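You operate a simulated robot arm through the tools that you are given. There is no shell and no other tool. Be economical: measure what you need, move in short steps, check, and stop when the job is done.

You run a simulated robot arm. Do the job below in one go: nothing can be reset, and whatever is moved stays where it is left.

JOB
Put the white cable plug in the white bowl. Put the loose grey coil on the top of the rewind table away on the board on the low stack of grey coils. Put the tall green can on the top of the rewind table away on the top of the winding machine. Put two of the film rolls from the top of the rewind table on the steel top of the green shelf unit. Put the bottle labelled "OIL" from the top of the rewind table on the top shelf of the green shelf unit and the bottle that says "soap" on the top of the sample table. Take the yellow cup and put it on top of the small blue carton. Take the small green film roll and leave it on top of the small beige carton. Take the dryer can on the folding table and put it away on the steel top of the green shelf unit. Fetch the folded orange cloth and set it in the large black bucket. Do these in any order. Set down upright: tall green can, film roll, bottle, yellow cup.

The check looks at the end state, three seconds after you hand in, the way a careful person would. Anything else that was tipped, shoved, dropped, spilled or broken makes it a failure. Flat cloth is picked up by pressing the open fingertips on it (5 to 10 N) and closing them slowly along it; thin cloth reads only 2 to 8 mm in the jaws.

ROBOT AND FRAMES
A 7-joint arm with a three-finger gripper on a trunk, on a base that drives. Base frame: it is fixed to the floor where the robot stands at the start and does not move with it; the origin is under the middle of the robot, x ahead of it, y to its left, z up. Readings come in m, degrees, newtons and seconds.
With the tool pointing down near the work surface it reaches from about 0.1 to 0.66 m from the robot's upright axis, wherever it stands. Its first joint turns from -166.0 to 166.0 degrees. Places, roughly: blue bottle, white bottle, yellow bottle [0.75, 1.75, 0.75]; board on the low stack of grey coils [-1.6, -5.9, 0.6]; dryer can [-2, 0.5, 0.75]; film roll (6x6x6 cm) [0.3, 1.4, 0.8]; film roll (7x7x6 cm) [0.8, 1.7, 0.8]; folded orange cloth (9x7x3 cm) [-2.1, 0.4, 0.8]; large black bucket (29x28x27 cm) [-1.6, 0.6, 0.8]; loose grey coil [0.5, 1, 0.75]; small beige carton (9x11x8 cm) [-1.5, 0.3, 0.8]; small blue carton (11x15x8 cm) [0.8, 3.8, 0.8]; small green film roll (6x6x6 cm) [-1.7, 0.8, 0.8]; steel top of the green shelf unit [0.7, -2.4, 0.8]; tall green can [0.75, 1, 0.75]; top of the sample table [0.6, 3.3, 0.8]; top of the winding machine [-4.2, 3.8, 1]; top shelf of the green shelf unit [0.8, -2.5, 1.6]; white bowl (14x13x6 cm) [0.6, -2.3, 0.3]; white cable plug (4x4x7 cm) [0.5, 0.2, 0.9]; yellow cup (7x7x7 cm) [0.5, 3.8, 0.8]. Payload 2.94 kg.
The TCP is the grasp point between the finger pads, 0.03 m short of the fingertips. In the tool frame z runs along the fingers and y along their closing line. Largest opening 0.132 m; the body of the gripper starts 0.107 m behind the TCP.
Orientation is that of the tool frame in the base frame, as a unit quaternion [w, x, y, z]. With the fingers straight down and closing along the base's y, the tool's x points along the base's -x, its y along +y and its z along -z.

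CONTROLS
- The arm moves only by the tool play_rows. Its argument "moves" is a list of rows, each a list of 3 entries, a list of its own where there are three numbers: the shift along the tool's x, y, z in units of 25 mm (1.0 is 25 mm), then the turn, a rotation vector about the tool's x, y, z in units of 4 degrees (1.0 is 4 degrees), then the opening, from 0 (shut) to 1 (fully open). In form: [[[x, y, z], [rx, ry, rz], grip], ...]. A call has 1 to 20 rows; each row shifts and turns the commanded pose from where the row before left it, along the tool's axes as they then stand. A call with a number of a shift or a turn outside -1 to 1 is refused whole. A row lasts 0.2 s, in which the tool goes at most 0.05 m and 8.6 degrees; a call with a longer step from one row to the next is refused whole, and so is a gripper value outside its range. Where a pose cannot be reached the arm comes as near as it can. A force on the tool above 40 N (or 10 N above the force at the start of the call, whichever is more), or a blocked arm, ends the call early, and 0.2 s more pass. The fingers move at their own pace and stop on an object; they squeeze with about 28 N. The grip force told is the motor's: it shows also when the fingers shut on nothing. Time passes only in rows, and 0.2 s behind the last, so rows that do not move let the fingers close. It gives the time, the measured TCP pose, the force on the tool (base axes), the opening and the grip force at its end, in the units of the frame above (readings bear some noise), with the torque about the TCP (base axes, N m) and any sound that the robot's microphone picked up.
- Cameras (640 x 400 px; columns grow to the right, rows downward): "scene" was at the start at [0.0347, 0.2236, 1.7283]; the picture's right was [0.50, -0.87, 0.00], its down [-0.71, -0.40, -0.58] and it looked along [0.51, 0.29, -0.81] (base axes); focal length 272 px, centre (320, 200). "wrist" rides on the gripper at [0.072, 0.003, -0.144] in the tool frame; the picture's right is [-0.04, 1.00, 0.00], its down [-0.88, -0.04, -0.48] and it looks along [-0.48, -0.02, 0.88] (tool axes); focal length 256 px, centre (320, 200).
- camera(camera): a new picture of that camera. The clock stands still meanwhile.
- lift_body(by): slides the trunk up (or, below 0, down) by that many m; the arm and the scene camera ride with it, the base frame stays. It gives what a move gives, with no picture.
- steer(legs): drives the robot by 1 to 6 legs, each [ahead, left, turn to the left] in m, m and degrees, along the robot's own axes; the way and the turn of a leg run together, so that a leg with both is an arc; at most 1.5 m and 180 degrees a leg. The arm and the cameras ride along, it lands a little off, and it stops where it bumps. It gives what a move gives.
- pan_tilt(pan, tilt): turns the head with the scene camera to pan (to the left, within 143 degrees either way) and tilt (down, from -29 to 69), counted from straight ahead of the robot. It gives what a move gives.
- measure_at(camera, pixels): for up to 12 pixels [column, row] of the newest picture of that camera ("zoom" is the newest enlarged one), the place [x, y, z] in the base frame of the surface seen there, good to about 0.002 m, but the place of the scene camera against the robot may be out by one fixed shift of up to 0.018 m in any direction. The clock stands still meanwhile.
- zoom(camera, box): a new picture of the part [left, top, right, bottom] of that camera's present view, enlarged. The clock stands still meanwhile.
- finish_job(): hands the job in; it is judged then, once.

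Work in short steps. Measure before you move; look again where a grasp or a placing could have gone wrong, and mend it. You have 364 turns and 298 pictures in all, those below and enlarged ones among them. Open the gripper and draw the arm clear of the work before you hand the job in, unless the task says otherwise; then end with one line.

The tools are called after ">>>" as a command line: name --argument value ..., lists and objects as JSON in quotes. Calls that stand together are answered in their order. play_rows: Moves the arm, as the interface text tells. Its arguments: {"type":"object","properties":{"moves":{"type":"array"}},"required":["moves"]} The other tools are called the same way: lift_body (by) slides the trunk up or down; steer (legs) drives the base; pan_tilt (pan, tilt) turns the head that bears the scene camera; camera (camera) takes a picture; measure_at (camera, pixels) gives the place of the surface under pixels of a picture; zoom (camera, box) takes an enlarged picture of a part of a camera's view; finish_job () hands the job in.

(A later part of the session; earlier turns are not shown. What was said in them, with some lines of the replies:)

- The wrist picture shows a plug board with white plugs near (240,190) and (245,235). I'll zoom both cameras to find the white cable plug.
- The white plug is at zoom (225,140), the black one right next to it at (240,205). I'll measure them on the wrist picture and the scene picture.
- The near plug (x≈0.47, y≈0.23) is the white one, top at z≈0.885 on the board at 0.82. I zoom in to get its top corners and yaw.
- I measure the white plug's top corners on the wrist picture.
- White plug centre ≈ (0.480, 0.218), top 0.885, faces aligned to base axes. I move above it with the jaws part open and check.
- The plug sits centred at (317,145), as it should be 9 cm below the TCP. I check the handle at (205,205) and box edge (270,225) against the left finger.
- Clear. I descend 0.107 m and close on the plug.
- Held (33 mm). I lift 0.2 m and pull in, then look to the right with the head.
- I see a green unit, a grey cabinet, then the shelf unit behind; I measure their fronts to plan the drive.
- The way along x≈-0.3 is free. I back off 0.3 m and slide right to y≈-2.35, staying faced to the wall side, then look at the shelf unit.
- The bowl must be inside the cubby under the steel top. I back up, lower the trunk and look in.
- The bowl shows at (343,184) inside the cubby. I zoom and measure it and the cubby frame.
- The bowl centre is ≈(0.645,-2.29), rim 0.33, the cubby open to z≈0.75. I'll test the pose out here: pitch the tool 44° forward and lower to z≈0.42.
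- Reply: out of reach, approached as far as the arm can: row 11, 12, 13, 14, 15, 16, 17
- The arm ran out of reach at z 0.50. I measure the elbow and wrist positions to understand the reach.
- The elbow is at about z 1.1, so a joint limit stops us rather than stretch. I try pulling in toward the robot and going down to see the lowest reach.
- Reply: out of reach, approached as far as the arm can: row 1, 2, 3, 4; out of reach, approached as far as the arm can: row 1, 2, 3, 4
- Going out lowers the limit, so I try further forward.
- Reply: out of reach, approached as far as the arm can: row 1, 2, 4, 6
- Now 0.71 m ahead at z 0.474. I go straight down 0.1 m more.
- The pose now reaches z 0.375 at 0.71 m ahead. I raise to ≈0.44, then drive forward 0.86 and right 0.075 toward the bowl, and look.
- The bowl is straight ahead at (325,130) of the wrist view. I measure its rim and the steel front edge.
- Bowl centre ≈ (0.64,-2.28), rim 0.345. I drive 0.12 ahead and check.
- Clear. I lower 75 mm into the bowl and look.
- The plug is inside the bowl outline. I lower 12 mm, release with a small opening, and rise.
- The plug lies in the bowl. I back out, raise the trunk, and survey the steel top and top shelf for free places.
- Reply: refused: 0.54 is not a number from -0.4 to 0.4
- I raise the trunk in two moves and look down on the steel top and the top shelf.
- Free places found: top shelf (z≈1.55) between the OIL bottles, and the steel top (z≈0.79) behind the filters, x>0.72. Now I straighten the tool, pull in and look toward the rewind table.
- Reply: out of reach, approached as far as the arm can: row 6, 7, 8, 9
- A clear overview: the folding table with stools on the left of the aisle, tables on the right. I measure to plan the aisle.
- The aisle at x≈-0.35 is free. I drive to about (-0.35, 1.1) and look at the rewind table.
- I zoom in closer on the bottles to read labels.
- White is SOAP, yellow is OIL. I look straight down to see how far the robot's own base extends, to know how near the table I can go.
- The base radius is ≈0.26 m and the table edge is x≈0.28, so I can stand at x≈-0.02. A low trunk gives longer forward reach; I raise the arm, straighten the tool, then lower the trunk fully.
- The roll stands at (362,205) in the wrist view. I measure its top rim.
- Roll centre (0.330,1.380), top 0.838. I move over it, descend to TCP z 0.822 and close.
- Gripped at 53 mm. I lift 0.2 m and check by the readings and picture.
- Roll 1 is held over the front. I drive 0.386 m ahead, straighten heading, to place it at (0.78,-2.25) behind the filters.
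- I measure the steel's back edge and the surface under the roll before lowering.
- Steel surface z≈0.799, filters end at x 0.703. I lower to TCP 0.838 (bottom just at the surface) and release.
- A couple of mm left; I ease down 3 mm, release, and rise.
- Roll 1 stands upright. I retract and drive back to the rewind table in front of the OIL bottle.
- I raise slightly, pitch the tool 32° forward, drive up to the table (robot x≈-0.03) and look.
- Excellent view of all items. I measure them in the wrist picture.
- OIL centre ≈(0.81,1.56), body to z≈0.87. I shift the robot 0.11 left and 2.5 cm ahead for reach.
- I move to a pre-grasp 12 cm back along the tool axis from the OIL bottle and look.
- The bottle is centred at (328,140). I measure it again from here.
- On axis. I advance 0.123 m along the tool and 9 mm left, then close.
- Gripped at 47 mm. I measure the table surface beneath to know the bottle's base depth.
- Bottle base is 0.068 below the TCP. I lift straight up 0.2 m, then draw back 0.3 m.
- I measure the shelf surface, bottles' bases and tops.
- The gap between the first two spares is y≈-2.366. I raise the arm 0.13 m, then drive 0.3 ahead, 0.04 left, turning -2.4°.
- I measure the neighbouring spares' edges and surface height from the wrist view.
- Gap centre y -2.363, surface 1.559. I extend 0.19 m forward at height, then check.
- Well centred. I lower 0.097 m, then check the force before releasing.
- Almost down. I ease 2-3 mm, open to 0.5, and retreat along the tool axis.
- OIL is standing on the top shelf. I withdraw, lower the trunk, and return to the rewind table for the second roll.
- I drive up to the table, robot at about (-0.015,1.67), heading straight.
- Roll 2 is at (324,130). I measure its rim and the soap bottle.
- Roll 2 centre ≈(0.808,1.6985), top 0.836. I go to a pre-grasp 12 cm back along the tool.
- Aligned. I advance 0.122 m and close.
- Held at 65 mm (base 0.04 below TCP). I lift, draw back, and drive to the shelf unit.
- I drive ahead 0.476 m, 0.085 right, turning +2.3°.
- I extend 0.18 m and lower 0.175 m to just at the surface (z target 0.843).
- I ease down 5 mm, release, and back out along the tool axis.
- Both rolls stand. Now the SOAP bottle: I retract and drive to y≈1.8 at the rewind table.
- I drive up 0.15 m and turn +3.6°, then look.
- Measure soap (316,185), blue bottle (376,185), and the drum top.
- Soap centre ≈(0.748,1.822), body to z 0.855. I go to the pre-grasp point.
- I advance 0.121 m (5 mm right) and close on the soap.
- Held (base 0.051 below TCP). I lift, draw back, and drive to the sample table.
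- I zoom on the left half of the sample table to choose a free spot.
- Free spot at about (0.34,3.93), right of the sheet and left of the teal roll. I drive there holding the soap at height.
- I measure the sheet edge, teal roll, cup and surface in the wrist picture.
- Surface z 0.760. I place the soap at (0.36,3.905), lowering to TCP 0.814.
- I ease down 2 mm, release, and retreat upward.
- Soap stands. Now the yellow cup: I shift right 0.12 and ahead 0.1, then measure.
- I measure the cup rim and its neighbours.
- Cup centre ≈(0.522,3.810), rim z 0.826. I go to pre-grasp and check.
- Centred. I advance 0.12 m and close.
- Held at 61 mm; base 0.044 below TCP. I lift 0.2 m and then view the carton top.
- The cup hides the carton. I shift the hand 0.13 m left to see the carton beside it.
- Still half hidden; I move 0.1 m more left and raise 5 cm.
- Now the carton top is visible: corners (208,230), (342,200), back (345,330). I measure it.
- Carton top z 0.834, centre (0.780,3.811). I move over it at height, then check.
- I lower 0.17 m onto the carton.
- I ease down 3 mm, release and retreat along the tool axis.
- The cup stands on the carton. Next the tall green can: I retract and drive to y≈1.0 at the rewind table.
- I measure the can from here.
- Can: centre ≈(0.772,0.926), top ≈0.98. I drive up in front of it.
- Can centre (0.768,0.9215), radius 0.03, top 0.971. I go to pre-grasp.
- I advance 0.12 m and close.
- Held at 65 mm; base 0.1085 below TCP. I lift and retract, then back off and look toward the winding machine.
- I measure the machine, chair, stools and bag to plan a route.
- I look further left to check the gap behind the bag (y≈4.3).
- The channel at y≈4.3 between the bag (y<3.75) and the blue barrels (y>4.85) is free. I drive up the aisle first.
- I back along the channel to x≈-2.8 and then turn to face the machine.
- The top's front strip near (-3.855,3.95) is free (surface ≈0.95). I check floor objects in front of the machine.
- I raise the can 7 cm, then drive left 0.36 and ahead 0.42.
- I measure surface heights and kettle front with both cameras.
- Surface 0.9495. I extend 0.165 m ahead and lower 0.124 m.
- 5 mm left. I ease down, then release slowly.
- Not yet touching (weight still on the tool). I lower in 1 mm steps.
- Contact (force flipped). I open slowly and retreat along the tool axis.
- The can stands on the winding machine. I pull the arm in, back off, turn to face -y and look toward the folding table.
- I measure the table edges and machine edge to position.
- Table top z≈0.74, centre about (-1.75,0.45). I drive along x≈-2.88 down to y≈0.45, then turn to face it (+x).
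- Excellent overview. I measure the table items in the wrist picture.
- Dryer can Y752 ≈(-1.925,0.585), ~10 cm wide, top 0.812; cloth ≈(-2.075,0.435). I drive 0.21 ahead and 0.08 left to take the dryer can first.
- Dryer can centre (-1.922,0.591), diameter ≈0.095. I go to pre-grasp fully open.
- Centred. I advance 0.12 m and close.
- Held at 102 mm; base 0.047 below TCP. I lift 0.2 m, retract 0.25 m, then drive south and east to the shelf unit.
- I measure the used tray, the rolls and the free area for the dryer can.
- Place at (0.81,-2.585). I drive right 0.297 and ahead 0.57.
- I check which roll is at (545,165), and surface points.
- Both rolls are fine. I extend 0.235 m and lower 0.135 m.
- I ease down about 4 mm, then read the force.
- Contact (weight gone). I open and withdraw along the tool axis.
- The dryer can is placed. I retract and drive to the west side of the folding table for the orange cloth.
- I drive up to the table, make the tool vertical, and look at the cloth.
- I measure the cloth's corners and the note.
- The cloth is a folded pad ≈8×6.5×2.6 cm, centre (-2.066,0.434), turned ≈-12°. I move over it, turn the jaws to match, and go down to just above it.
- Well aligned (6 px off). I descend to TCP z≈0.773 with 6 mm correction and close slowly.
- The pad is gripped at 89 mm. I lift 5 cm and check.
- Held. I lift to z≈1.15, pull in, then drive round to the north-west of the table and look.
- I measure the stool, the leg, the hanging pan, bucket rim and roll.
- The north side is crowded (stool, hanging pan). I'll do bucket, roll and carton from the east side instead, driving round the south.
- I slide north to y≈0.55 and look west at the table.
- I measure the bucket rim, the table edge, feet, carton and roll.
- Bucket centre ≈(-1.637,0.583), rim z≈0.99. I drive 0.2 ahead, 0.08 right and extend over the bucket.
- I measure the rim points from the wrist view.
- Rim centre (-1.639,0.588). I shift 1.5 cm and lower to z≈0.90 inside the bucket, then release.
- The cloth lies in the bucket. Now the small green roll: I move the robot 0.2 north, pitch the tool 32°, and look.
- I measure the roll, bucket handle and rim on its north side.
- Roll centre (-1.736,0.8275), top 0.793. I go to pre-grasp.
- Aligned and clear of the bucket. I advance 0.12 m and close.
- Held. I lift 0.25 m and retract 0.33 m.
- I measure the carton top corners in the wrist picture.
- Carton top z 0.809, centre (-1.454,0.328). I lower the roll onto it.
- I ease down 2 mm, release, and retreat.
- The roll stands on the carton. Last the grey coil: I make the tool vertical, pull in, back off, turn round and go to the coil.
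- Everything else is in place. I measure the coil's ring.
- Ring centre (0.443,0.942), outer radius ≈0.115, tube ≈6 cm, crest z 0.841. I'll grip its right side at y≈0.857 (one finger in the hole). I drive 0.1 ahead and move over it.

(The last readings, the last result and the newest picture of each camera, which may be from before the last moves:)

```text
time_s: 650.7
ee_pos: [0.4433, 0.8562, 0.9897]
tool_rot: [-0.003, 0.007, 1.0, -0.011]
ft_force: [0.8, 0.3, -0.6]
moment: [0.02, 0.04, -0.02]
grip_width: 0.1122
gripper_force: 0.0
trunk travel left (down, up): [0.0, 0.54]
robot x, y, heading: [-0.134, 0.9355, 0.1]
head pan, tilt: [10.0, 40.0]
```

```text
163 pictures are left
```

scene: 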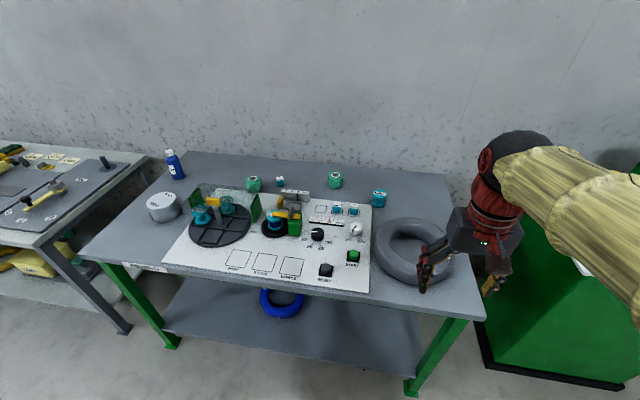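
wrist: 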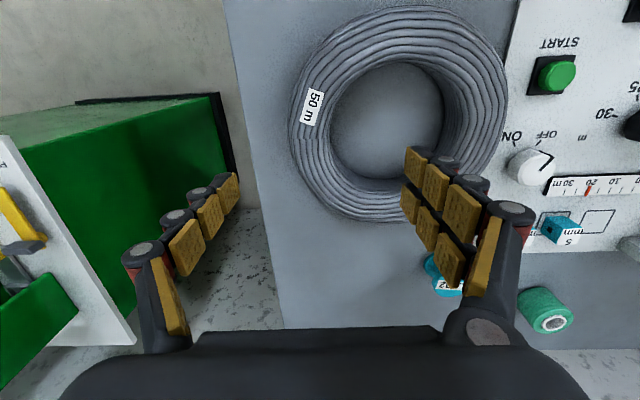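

I measure the tube edges more exactly from here.

>>> measure_at --camera "wrist" --pixels '[[293, 118], [305, 118], [320, 118], [330, 118], [345, 118], [398, 60], [398, 30], [398, 175], [398, 205], [440, 118], [480, 118], [502, 118]]'

```text
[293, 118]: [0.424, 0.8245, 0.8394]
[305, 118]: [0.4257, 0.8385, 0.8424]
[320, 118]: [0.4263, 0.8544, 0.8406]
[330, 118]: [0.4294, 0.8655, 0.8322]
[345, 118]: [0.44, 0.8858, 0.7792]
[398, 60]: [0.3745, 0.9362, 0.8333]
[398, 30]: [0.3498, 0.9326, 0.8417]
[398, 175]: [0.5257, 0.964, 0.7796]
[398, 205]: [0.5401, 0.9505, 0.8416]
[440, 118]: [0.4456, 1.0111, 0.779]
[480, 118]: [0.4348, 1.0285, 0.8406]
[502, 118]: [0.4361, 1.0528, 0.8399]
```

Tube spans y≈0.82–0.872. I shift 9 mm right, descend to z 0.818 and close.

>>> play_rows --moves '[[[0, -0.37, 0], [0, 0, 0], 0.75], [[0, 0, 0.98], [0, 0, 0], 0.75], [[0, 0, 0.98], [0, 0, 0], 0.75], [[0, 0, 0.98], [0, 0, 0], 0.75], [[0, 0, 0.98], [0, 0, 0], 0.75], [[0, 0, 0.98], [0, 0, 0], 0.75], [[0, 0, 0.98], [0, 0, 0], 0.75], [[0, 0, 0.98], [0, 0, 0], 0.75], [[0, 0, 0], [0, 0, 0], 0.75], [[0, 0, 0], [0, 0, 0], 0.15], [[0, 0, 0], [0, 0, 0], 0.15], [[0, 0, 0], [0, 0, 0], 0.15], [[0, 0, 0], [0, 0, 0], 0.15], [[0, 0, 0], [0, 0, 0], 0.15]]'

>>> camera --camera "wrist"

```text
time_s: 653.7
ee_pos: [0.4397, 0.8413, 0.8182]
tool_rot: [-0.003, 0.008, 1.0, -0.012]
ft_force: [3.6, -0.8, 0.8]
moment: [0.75, 0.05, -0.84]
grip_width: 0.0559
gripper_force: 27.5
trunk travel left (down, up): [0.0, 0.54]
robot x, y, heading: [-0.1275, 0.9347, 0.0]
head pan, tilt: [10.0, 40.0]
```

```text
162 pictures are left
```

wrist: 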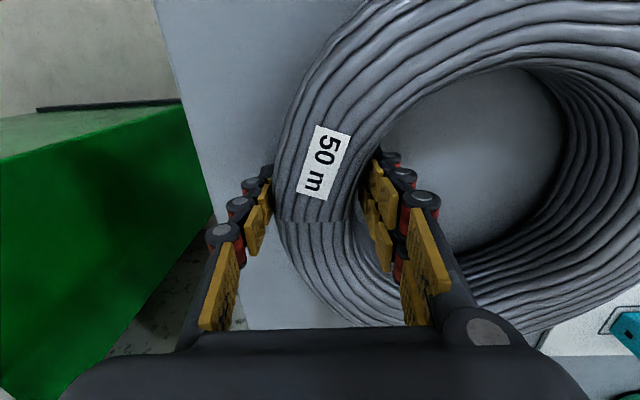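

Gripped at 56 mm. I lift 6 cm slowly and check for sag.

>>> play_rows --moves '[[[0, 0, -0.4], [0, 0, 0], 0.1], [[0, 0, -0.5], [0, 0, 0], 0.1], [[0, 0, -0.5], [0, 0, 0], 0.1], [[0, 0, -0.5], [0, 0, 0], 0.1], [[0, 0, -0.5], [0, 0, 0], 0.1], [[0, 0, 0], [0, 0, 0], 0.1]]'

>>> camera --camera "wrist"

>>> camera --camera "scene"

```text
time_s: 655.1
ee_pos: [0.4405, 0.8437, 0.8797]
tool_rot: [-0.003, 0.007, 1.0, -0.011]
ft_force: [-1.0, -0.5, -13.3]
moment: [-1.36, 0.0, 0.02]
grip_width: 0.0523
gripper_force: 28.0
trunk travel left (down, up): [0.0, 0.54]
robot x, y, heading: [-0.1315, 0.9357, 0.1]
head pan, tilt: [10.0, 40.0]
```

```text
161 pictures are left
```

wrist: 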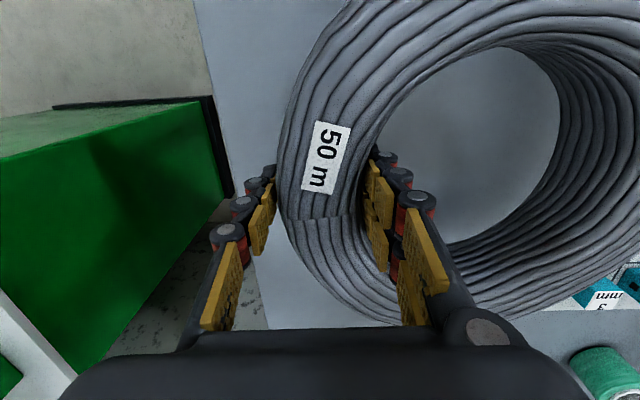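

```text
160 pictures are left
```

scene: 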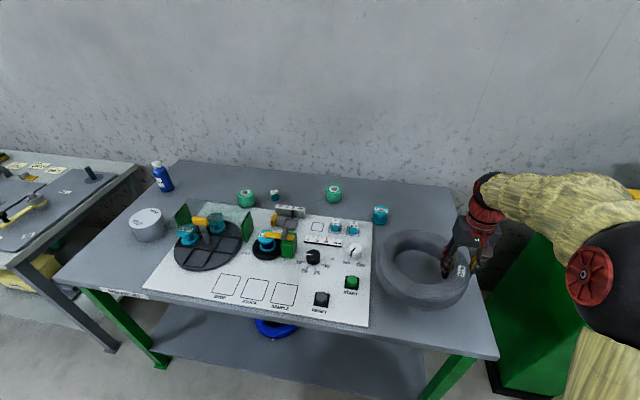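

It holds (13 N). I check the coil's tilt by measuring its crest on both sides.

>>> measure_at --camera "wrist" --pixels '[[320, 140], [310, 250], [450, 15], [600, 60], [625, 150], [480, 275], [590, 250]]'

```text
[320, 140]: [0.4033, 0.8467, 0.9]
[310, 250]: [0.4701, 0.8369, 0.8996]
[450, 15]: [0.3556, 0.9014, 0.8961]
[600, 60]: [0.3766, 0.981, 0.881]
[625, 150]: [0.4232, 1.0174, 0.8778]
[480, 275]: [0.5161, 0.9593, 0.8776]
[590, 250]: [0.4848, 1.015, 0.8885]
```

Only ~6° droop. I lift 0.2 m more, draw in 0.12 m, back off and drive toward the stacks.

>>> play_rows --moves '[[[0, 0, -1], [0, 0, 0], 0.1], [[0, 0, -1], [0, 0, 0], 0.1], [[0, 0, -1], [0, 0, 0], 0.1], [[0, 0, -1], [0, 0, 0], 0.1], [[0, 0, -1], [0, 0, 0], 0.1], [[0, 0, -1], [0, 0, 0], 0.1], [[0, 0, -1], [0, 0, 0], 0.1], [[0.8, 0, 0], [0, 0, 0], 0.1], [[0.8, 0, 0], [0, 0, 0], 0.1], [[0.8, 0, 0], [0, 0, 0], 0.1], [[0.8, 0, 0], [0, 0, 0], 0.1], [[0.8, 0, 0], [0, 0, 0], 0.1], [[0.8, 0, 0], [0, 0, 0], 0.1]]'

>>> steer --legs '[[-0.35, 0, 0], [0, -1.4, 0], [0, -1.4, 0], [0, -1.4, 0]]'

>>> pan_tilt --pan -110 --tilt 25

>>> camera --camera "scene"

```text
time_s: 657.9
ee_pos: [0.3207, 0.8496, 1.0541]
tool_rot: [-0.004, 0.007, 1.0, -0.011]
ft_force: [1.1, -0.3, -13.7]
moment: [-1.33, 0.0, 0.0]
grip_width: 0.0525
gripper_force: 28.0
trunk travel left (down, up): [0.0, 0.54]
robot x, y, heading: [-0.1321, 0.9362, 0.2]
head pan, tilt: [10.0, 40.0]
```

```text
time_s: 679.7
ee_pos: [-0.1038, -3.3257, 1.0553]
tool_rot: [-0.003, 0.026, 1.0, -0.011]
ft_force: [-0.3, 0.2, -13.6]
moment: [-1.35, 0.06, -0.02]
grip_width: 0.0525
gripper_force: 27.6
trunk travel left (down, up): [0.0, 0.54]
robot x, y, heading: [-0.55, -3.2253, -2.1]
head pan, tilt: [10.0, 40.0]
```

```text
time_s: 681.7
ee_pos: [-0.1029, -3.3247, 1.0543]
tool_rot: [-0.002, 0.027, 1.0, -0.011]
ft_force: [-0.6, 0.8, -13.4]
moment: [-1.37, 0.05, -0.02]
grip_width: 0.0524
gripper_force: 28.1
trunk travel left (down, up): [0.0, 0.54]
robot x, y, heading: [-0.5515, -3.2225, -2.1]
head pan, tilt: [-110.0, 25.0]
```

```text
159 pictures are left
```

scene: 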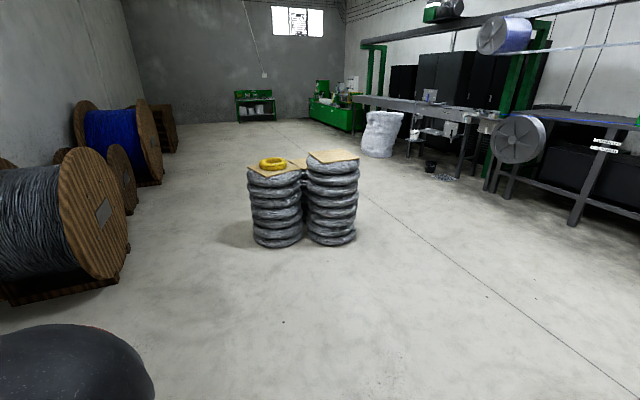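

I measure the stacks' tops.

>>> measure_at --camera "scene" --pixels '[[333, 155], [320, 158], [350, 155], [255, 170], [290, 172], [300, 163], [298, 160], [275, 163], [275, 240], [330, 240], [303, 172]]'

>>> zoom --camera "scene" --box '[230, 130, 380, 260]'

```text
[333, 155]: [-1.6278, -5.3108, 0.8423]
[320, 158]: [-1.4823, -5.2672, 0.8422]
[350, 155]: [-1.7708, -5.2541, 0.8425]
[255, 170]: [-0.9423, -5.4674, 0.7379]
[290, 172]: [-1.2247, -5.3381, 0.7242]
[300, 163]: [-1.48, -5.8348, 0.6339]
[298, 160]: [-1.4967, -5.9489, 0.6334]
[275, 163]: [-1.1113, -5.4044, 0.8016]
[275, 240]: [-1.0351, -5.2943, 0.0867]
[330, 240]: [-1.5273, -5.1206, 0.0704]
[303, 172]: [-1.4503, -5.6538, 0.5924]
```

```text
3.08 times, centred on (305, 195) of scene
```

zoom: 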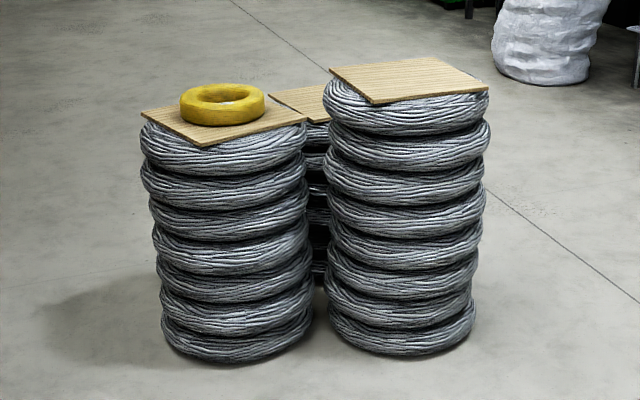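

The low stack (z≈0.634) is behind, at about (-1.6,-5.9). I check the bag and furniture to the west for approaching from there.

>>> measure_at --camera "scene" --pixels '[[375, 157], [430, 172], [460, 178], [485, 190], [365, 150], [125, 275], [350, 240], [357, 225]]'

```text
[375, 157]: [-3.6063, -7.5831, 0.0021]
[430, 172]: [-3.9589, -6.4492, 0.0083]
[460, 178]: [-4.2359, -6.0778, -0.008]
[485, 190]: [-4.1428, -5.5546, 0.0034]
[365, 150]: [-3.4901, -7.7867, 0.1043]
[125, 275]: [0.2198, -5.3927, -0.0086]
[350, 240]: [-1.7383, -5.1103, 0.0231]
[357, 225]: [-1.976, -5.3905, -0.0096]
```

The west side is free. I drive back to x≈-2.75, then right to y≈-5.9, and look.

>>> steer --legs '[[-1.2, 0, 2], [-1.0, 0, 0], [0, -1.4, 0], [0, -1.35, 0]]'

>>> pan_tilt --pan 0 --tilt 40

>>> camera --camera "scene"

>>> camera --camera "wrist"

```text
time_s: 705.6
ee_pos: [-2.2803, -6.0563, 1.0534]
tool_rot: [-0.003, 0.003, 1.0, -0.011]
ft_force: [0.2, 0.8, -14.2]
moment: [-1.39, -0.01, 0.02]
grip_width: 0.0523
gripper_force: 28.2
trunk travel left (down, up): [0.0, 0.54]
robot x, y, heading: [-2.7385, -5.9792, 0.4]
head pan, tilt: [-110.0, 25.0]
```

```text
time_s: 707.5
ee_pos: [-2.2818, -6.0567, 1.0539]
tool_rot: [-0.003, 0.003, 1.0, -0.011]
ft_force: [0.1, -0.2, -14.4]
moment: [-1.35, -0.01, -0.02]
grip_width: 0.0525
gripper_force: 28.2
trunk travel left (down, up): [0.0, 0.54]
robot x, y, heading: [-2.7376, -5.9791, 0.8]
head pan, tilt: [0.0, 40.0]
```

```text
157 pictures are left
```

scene: 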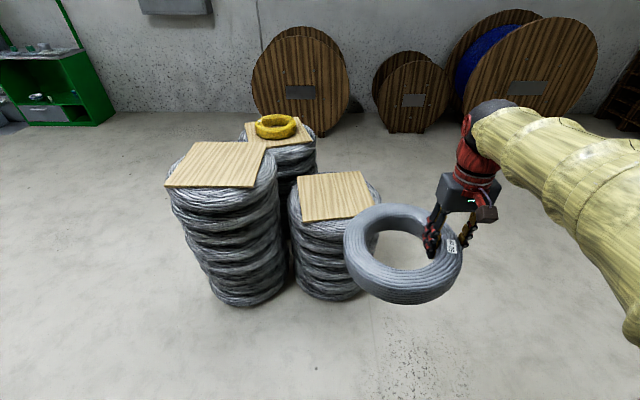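

```text
156 pictures are left
```

wrist: 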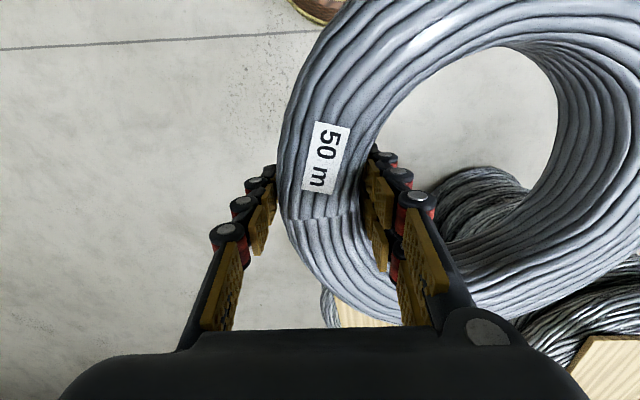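

The low stack with its board at (335,195) is clear. I measure the board's corners.

>>> measure_at --camera "scene" --pixels '[[298, 178], [365, 173], [305, 219], [370, 205], [335, 195], [290, 200], [330, 235], [378, 200], [345, 170], [200, 185], [262, 145]]'

>>> zoom --camera "scene" --box '[260, 140, 480, 310]'

```text
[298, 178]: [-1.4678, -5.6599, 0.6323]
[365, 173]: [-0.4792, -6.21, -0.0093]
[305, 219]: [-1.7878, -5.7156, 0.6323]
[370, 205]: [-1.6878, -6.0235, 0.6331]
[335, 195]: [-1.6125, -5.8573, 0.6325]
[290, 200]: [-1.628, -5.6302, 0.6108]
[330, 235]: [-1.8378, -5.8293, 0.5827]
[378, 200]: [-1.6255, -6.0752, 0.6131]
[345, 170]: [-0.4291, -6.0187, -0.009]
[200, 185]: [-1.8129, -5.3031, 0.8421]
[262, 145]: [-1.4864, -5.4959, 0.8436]
```

```text
2.35 times, centred on (370, 225) of scene
```

zoom: 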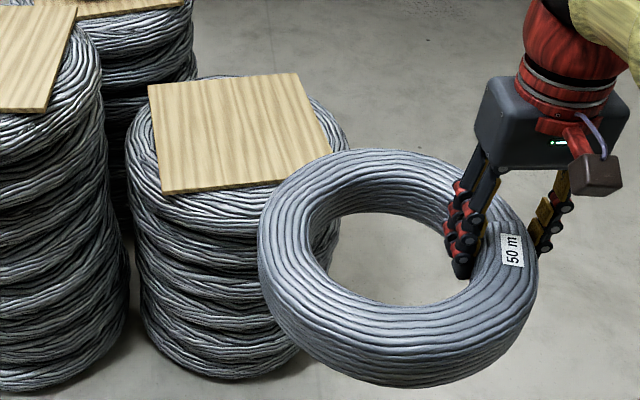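

Board centre ≈(-1.605,-5.85), top ≈0.64. The coil's centre is 0.1 left of the TCP, so TCP goes to (-1.608,-5.948). I drive 0.5 ahead, 0.11 left.

>>> steer --legs '[[0.5, 0.108, -0.6]]'

>>> play_rows --moves '[[[-1, 0, 0], [0, 0, 0], 0.1], [[-1, 0, 0], [0, 0, 0], 0.1], [[-1, 0, 0], [0, 0, 0], 0.1], [[-1, 0, 0], [0, 0, 0], 0.1], [[-1, 0, 0], [0, 0, 0], 0.1], [[-1, 0, 0], [0, 0, 0], 0.1], [[-0.9, 0, 0], [0, 0, 0], 0.1], [[0, 0, 0], [0, 0, 0], 0.1]]'

>>> camera --camera "wrist"

>>> camera --camera "scene"

```text
time_s: 710.5
ee_pos: [-1.7856, -5.9493, 1.0539]
tool_rot: [-0.002, 0.004, 1.0, -0.011]
ft_force: [0.0, -1.0, -13.5]
moment: [-1.33, -0.03, 0.01]
grip_width: 0.0525
gripper_force: 27.9
trunk travel left (down, up): [0.0, 0.54]
robot x, y, heading: [-2.2364, -5.8669, 0.6]
head pan, tilt: [0.0, 40.0]
```

```text
time_s: 712.2
ee_pos: [-1.6118, -5.9525, 1.0523]
tool_rot: [-0.003, 0.005, 1.0, -0.011]
ft_force: [0.5, -0.2, -14.7]
moment: [-1.39, 0.03, -0.03]
grip_width: 0.0523
gripper_force: 27.9
trunk travel left (down, up): [0.0, 0.54]
robot x, y, heading: [-2.2332, -5.8705, 0.3]
head pan, tilt: [0.0, 40.0]
```

```text
154 pictures are left
```

wrist: 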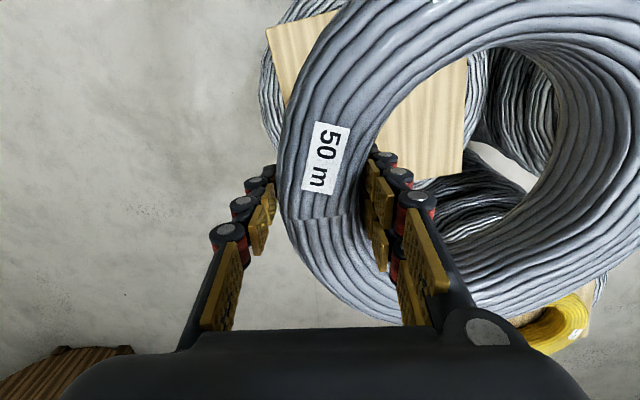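

```text
153 pictures are left
```

scene: 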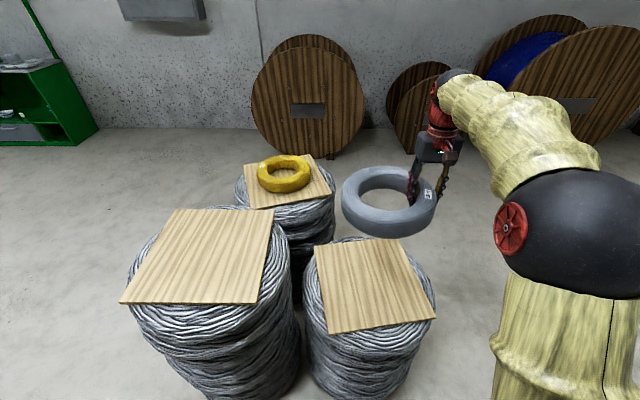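

Now I can measure the board well with both cameras before lowering.

>>> measure_at --camera "scene" --pixels '[[316, 247], [397, 242], [435, 316], [330, 331], [370, 285], [270, 215], [265, 295]]'

>>> measure_at --camera "wrist" --pixels '[[270, 28], [335, 12], [465, 70], [455, 178], [400, 140], [440, 110], [600, 150]]'

```text
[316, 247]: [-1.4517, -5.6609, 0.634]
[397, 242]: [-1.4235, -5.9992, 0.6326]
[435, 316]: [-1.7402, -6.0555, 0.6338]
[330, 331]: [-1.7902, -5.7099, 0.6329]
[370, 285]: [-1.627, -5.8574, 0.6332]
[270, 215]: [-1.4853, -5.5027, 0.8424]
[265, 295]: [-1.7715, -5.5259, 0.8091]
```

```text
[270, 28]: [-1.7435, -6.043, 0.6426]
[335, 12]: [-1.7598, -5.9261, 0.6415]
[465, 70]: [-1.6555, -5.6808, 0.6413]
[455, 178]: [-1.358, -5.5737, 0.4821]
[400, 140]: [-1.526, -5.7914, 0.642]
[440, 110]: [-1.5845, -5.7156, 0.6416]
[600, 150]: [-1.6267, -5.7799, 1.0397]
```

Board centre (-1.60,-5.85), z 0.6415; the coil centre is right over it. I lower to z≈0.715 first.

>>> play_rows --moves '[[[0, 0, 0.964], [0, 0, 0], 0.1], [[0, 0, 0.964], [0, 0, 0], 0.1], [[0, 0, 0.964], [0, 0, 0], 0.1], [[0, 0, 0.964], [0, 0, 0], 0.1], [[0, 0, 0.964], [0, 0, 0], 0.1], [[0, 0, 0.964], [0, 0, 0], 0.1], [[0, 0, 0.964], [0, 0, 0], 0.1], [[0, 0, 0.964], [0, 0, 0], 0.1], [[0, 0, 0.964], [0, 0, 0], 0.1], [[0, 0, 0.964], [0, 0, 0], 0.1], [[0, 0, 0.964], [0, 0, 0], 0.1], [[0, 0, 0.964], [0, 0, 0], 0.1], [[0, 0, 0.964], [0, 0, 0], 0.1], [[0, 0, 0.964], [0, 0, 0], 0.1], [[0, 0, 0], [0, 0, 0], 0.1]]'

>>> camera --camera "scene"

>>> camera --camera "wrist"

```text
time_s: 715.5
ee_pos: [-1.6156, -5.9596, 0.7162]
tool_rot: [-0.004, 0.005, 1.0, -0.011]
ft_force: [-0.4, -0.6, -13.2]
moment: [-1.34, 0.0, -0.02]
grip_width: 0.0523
gripper_force: 27.7
trunk travel left (down, up): [0.0, 0.54]
robot x, y, heading: [-2.2376, -5.8711, 0.2]
head pan, tilt: [0.0, 40.0]
```

```text
152 pictures are left
```

scene: 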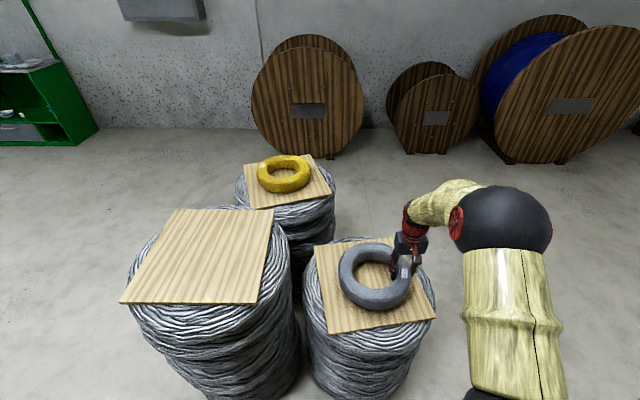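

```text
151 pictures are left
```

wrist: 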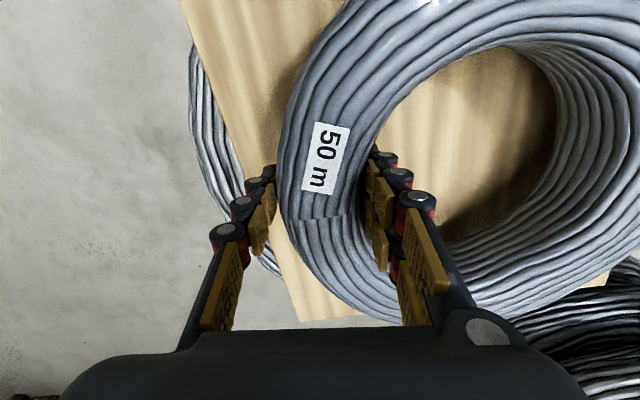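

On target. I lower in small steps, watching force and moment.

>>> play_rows --moves '[[[0, 0, 0.2], [0, 0, 0], 0.1], [[0, 0, 0.2], [0, 0, 0], 0.1], [[0, 0, 0.2], [0, 0, 0], 0.1], [[0, 0, 0], [0, 0, 0], 0.1]]'

```text
time_s: 716.5
ee_pos: [-1.6138, -5.9596, 0.6999]
tool_rot: [-0.004, 0.005, 1.0, -0.011]
ft_force: [0.6, -0.4, -14.3]
moment: [-1.32, -0.01, 0.01]
grip_width: 0.0524
gripper_force: 28.0
trunk travel left (down, up): [0.0, 0.54]
robot x, y, heading: [-2.2333, -5.866, 0.4]
head pan, tilt: [0.0, 40.0]
```

>>> play_rows --moves '[[[0, 0, 0.16], [0, 0, 0], 0.1], [[0, 0, 0.16], [0, 0, 0], 0.1], [[0, 0, 0], [0, 0, 0], 0.1]]'

```text
time_s: 717.2
ee_pos: [-1.6134, -5.9599, 0.6928]
tool_rot: [-0.003, 0.006, 1.0, -0.012]
ft_force: [1.5, -2.4, -5.7]
moment: [0.31, -0.02, -0.47]
grip_width: 0.0514
gripper_force: 27.9
trunk travel left (down, up): [0.0, 0.54]
robot x, y, heading: [-2.2359, -5.8677, 0.2]
head pan, tilt: [0.0, 40.0]
```

The far side touches. I lower 5 mm more to settle the near side.

>>> play_rows --moves '[[[0, 0, 0.1], [0, 0, 0], 0.1], [[0, 0, 0.1], [0, 0, 0], 0.1], [[0, 0, 0], [0, 0, 0], 0.1]]'

```text
time_s: 718.0
ee_pos: [-1.6154, -5.961, 0.6869]
tool_rot: [-0.003, 0.005, 1.0, -0.011]
ft_force: [3.4, -1.5, -4.8]
moment: [0.54, -0.05, -0.63]
grip_width: 0.0511
gripper_force: 28.3
trunk travel left (down, up): [0.0, 0.54]
robot x, y, heading: [-2.2387, -5.8651, 0.4]
head pan, tilt: [0.0, 40.0]
```

A little more (4 mm), then release slowly.

>>> play_rows --moves '[[[0, 0, 0.1], [0, 0, 0], 0.1], [[0, 0, 0.08], [0, 0, 0], 0.1], [[0, 0, 0], [0, 0, 0], 0.1], [[0, 0, 0], [0, 0, 0], 0.43], [[0, 0, 0], [0, 0, 0], 0.5], [[0, 0, 0], [0, 0, 0], 0.6], [[0, 0, 0], [0, 0, 0], 0.7], [[0, 0, 0], [0, 0, 0], 0.7]]'

>>> camera --camera "wrist"

```text
time_s: 719.9
ee_pos: [-1.6142, -5.9608, 0.6831]
tool_rot: [-0.003, 0.005, 1.0, -0.011]
ft_force: [0.7, -1.5, -0.1]
moment: [-0.04, 0.03, -0.02]
grip_width: 0.0926
gripper_force: 0.0
trunk travel left (down, up): [0.0, 0.54]
robot x, y, heading: [-2.233, -5.8655, 0.0]
head pan, tilt: [0.0, 40.0]
```

```text
150 pictures are left
```

wrist: 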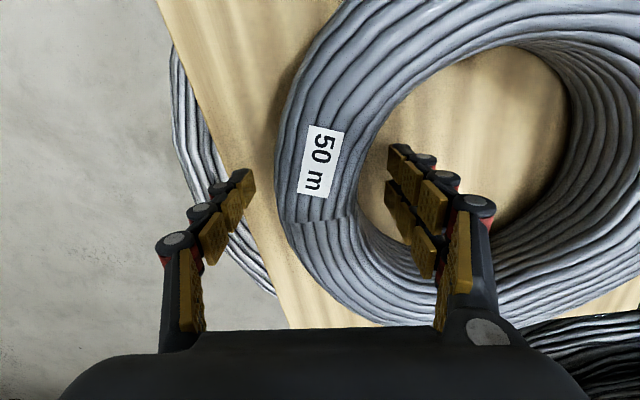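

Released with no contact forces. I rise straight up and pull back, then look.

>>> play_rows --moves '[[[0, 0, -0.6], [0, 0, 0], 0.7], [[0, 0, -1], [0, 0, 0], 0.7], [[0, 0, -1], [0, 0, 0], 0.7], [[0, 0, -1], [0, 0, 0], 0.7], [[0, 0, -1], [0, 0, 0], 0.7], [[0, 0, -1], [0, 0, 0], 0.7], [[0, 0, -1], [0, 0, 0], 0.7], [[0, 0, -1], [0, 0, 0], 0.7], [[0, 0, -1], [0, 0, 0], 0.7], [[1, 0, 0], [0, 0, 0], 0.7], [[1, 0, 0], [0, 0, 0], 0.7], [[1, 0, 0], [0, 0, 0], 0.7], [[1, 0, 0], [0, 0, 0], 0.7], [[1, 0, 0], [0, 0, 0], 0.7], [[1, 0, 0], [0, 0, 0], 0.7]]'

>>> camera --camera "scene"

```text
time_s: 723.0
ee_pos: [-1.7628, -5.954, 0.8979]
tool_rot: [-0.002, 0.005, 1.0, -0.013]
ft_force: [0.9, -0.6, 0.2]
moment: [-0.01, 0.07, -0.02]
grip_width: 0.0924
gripper_force: 0.0
trunk travel left (down, up): [0.0, 0.54]
robot x, y, heading: [-2.2371, -5.8651, 0.5]
head pan, tilt: [0.0, 40.0]
```

```text
149 pictures are left
```

scene: 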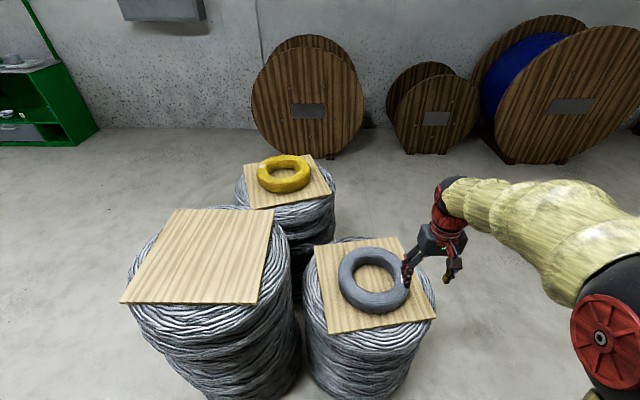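

The coil lies flat on the board. I back the robot off to be clear.

>>> steer --legs '[[-0.4, 0, 0]]'

>>> camera --camera "scene"

```text
time_s: 725.5
ee_pos: [-2.1588, -5.9577, 0.898]
tool_rot: [-0.003, 0.009, 1.0, -0.012]
ft_force: [0.2, 0.6, 0.6]
moment: [0.01, 0.02, 0.0]
grip_width: 0.0924
gripper_force: 0.1
trunk travel left (down, up): [0.0, 0.54]
robot x, y, heading: [-2.6331, -5.8684, 0.1]
head pan, tilt: [0.0, 40.0]
```

```text
148 pictures are left
```

scene: 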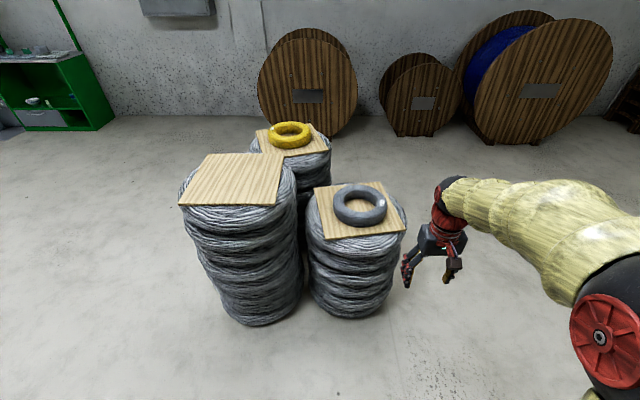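

All items are placed, the gripper is open and the arm is clear; I hand in.

>>> finish_job

```text
The job is handed in.
```

The job is done and handed in: every item you listed is in its place. I looked at each one after letting go, and the ones you wanted upright were standing.
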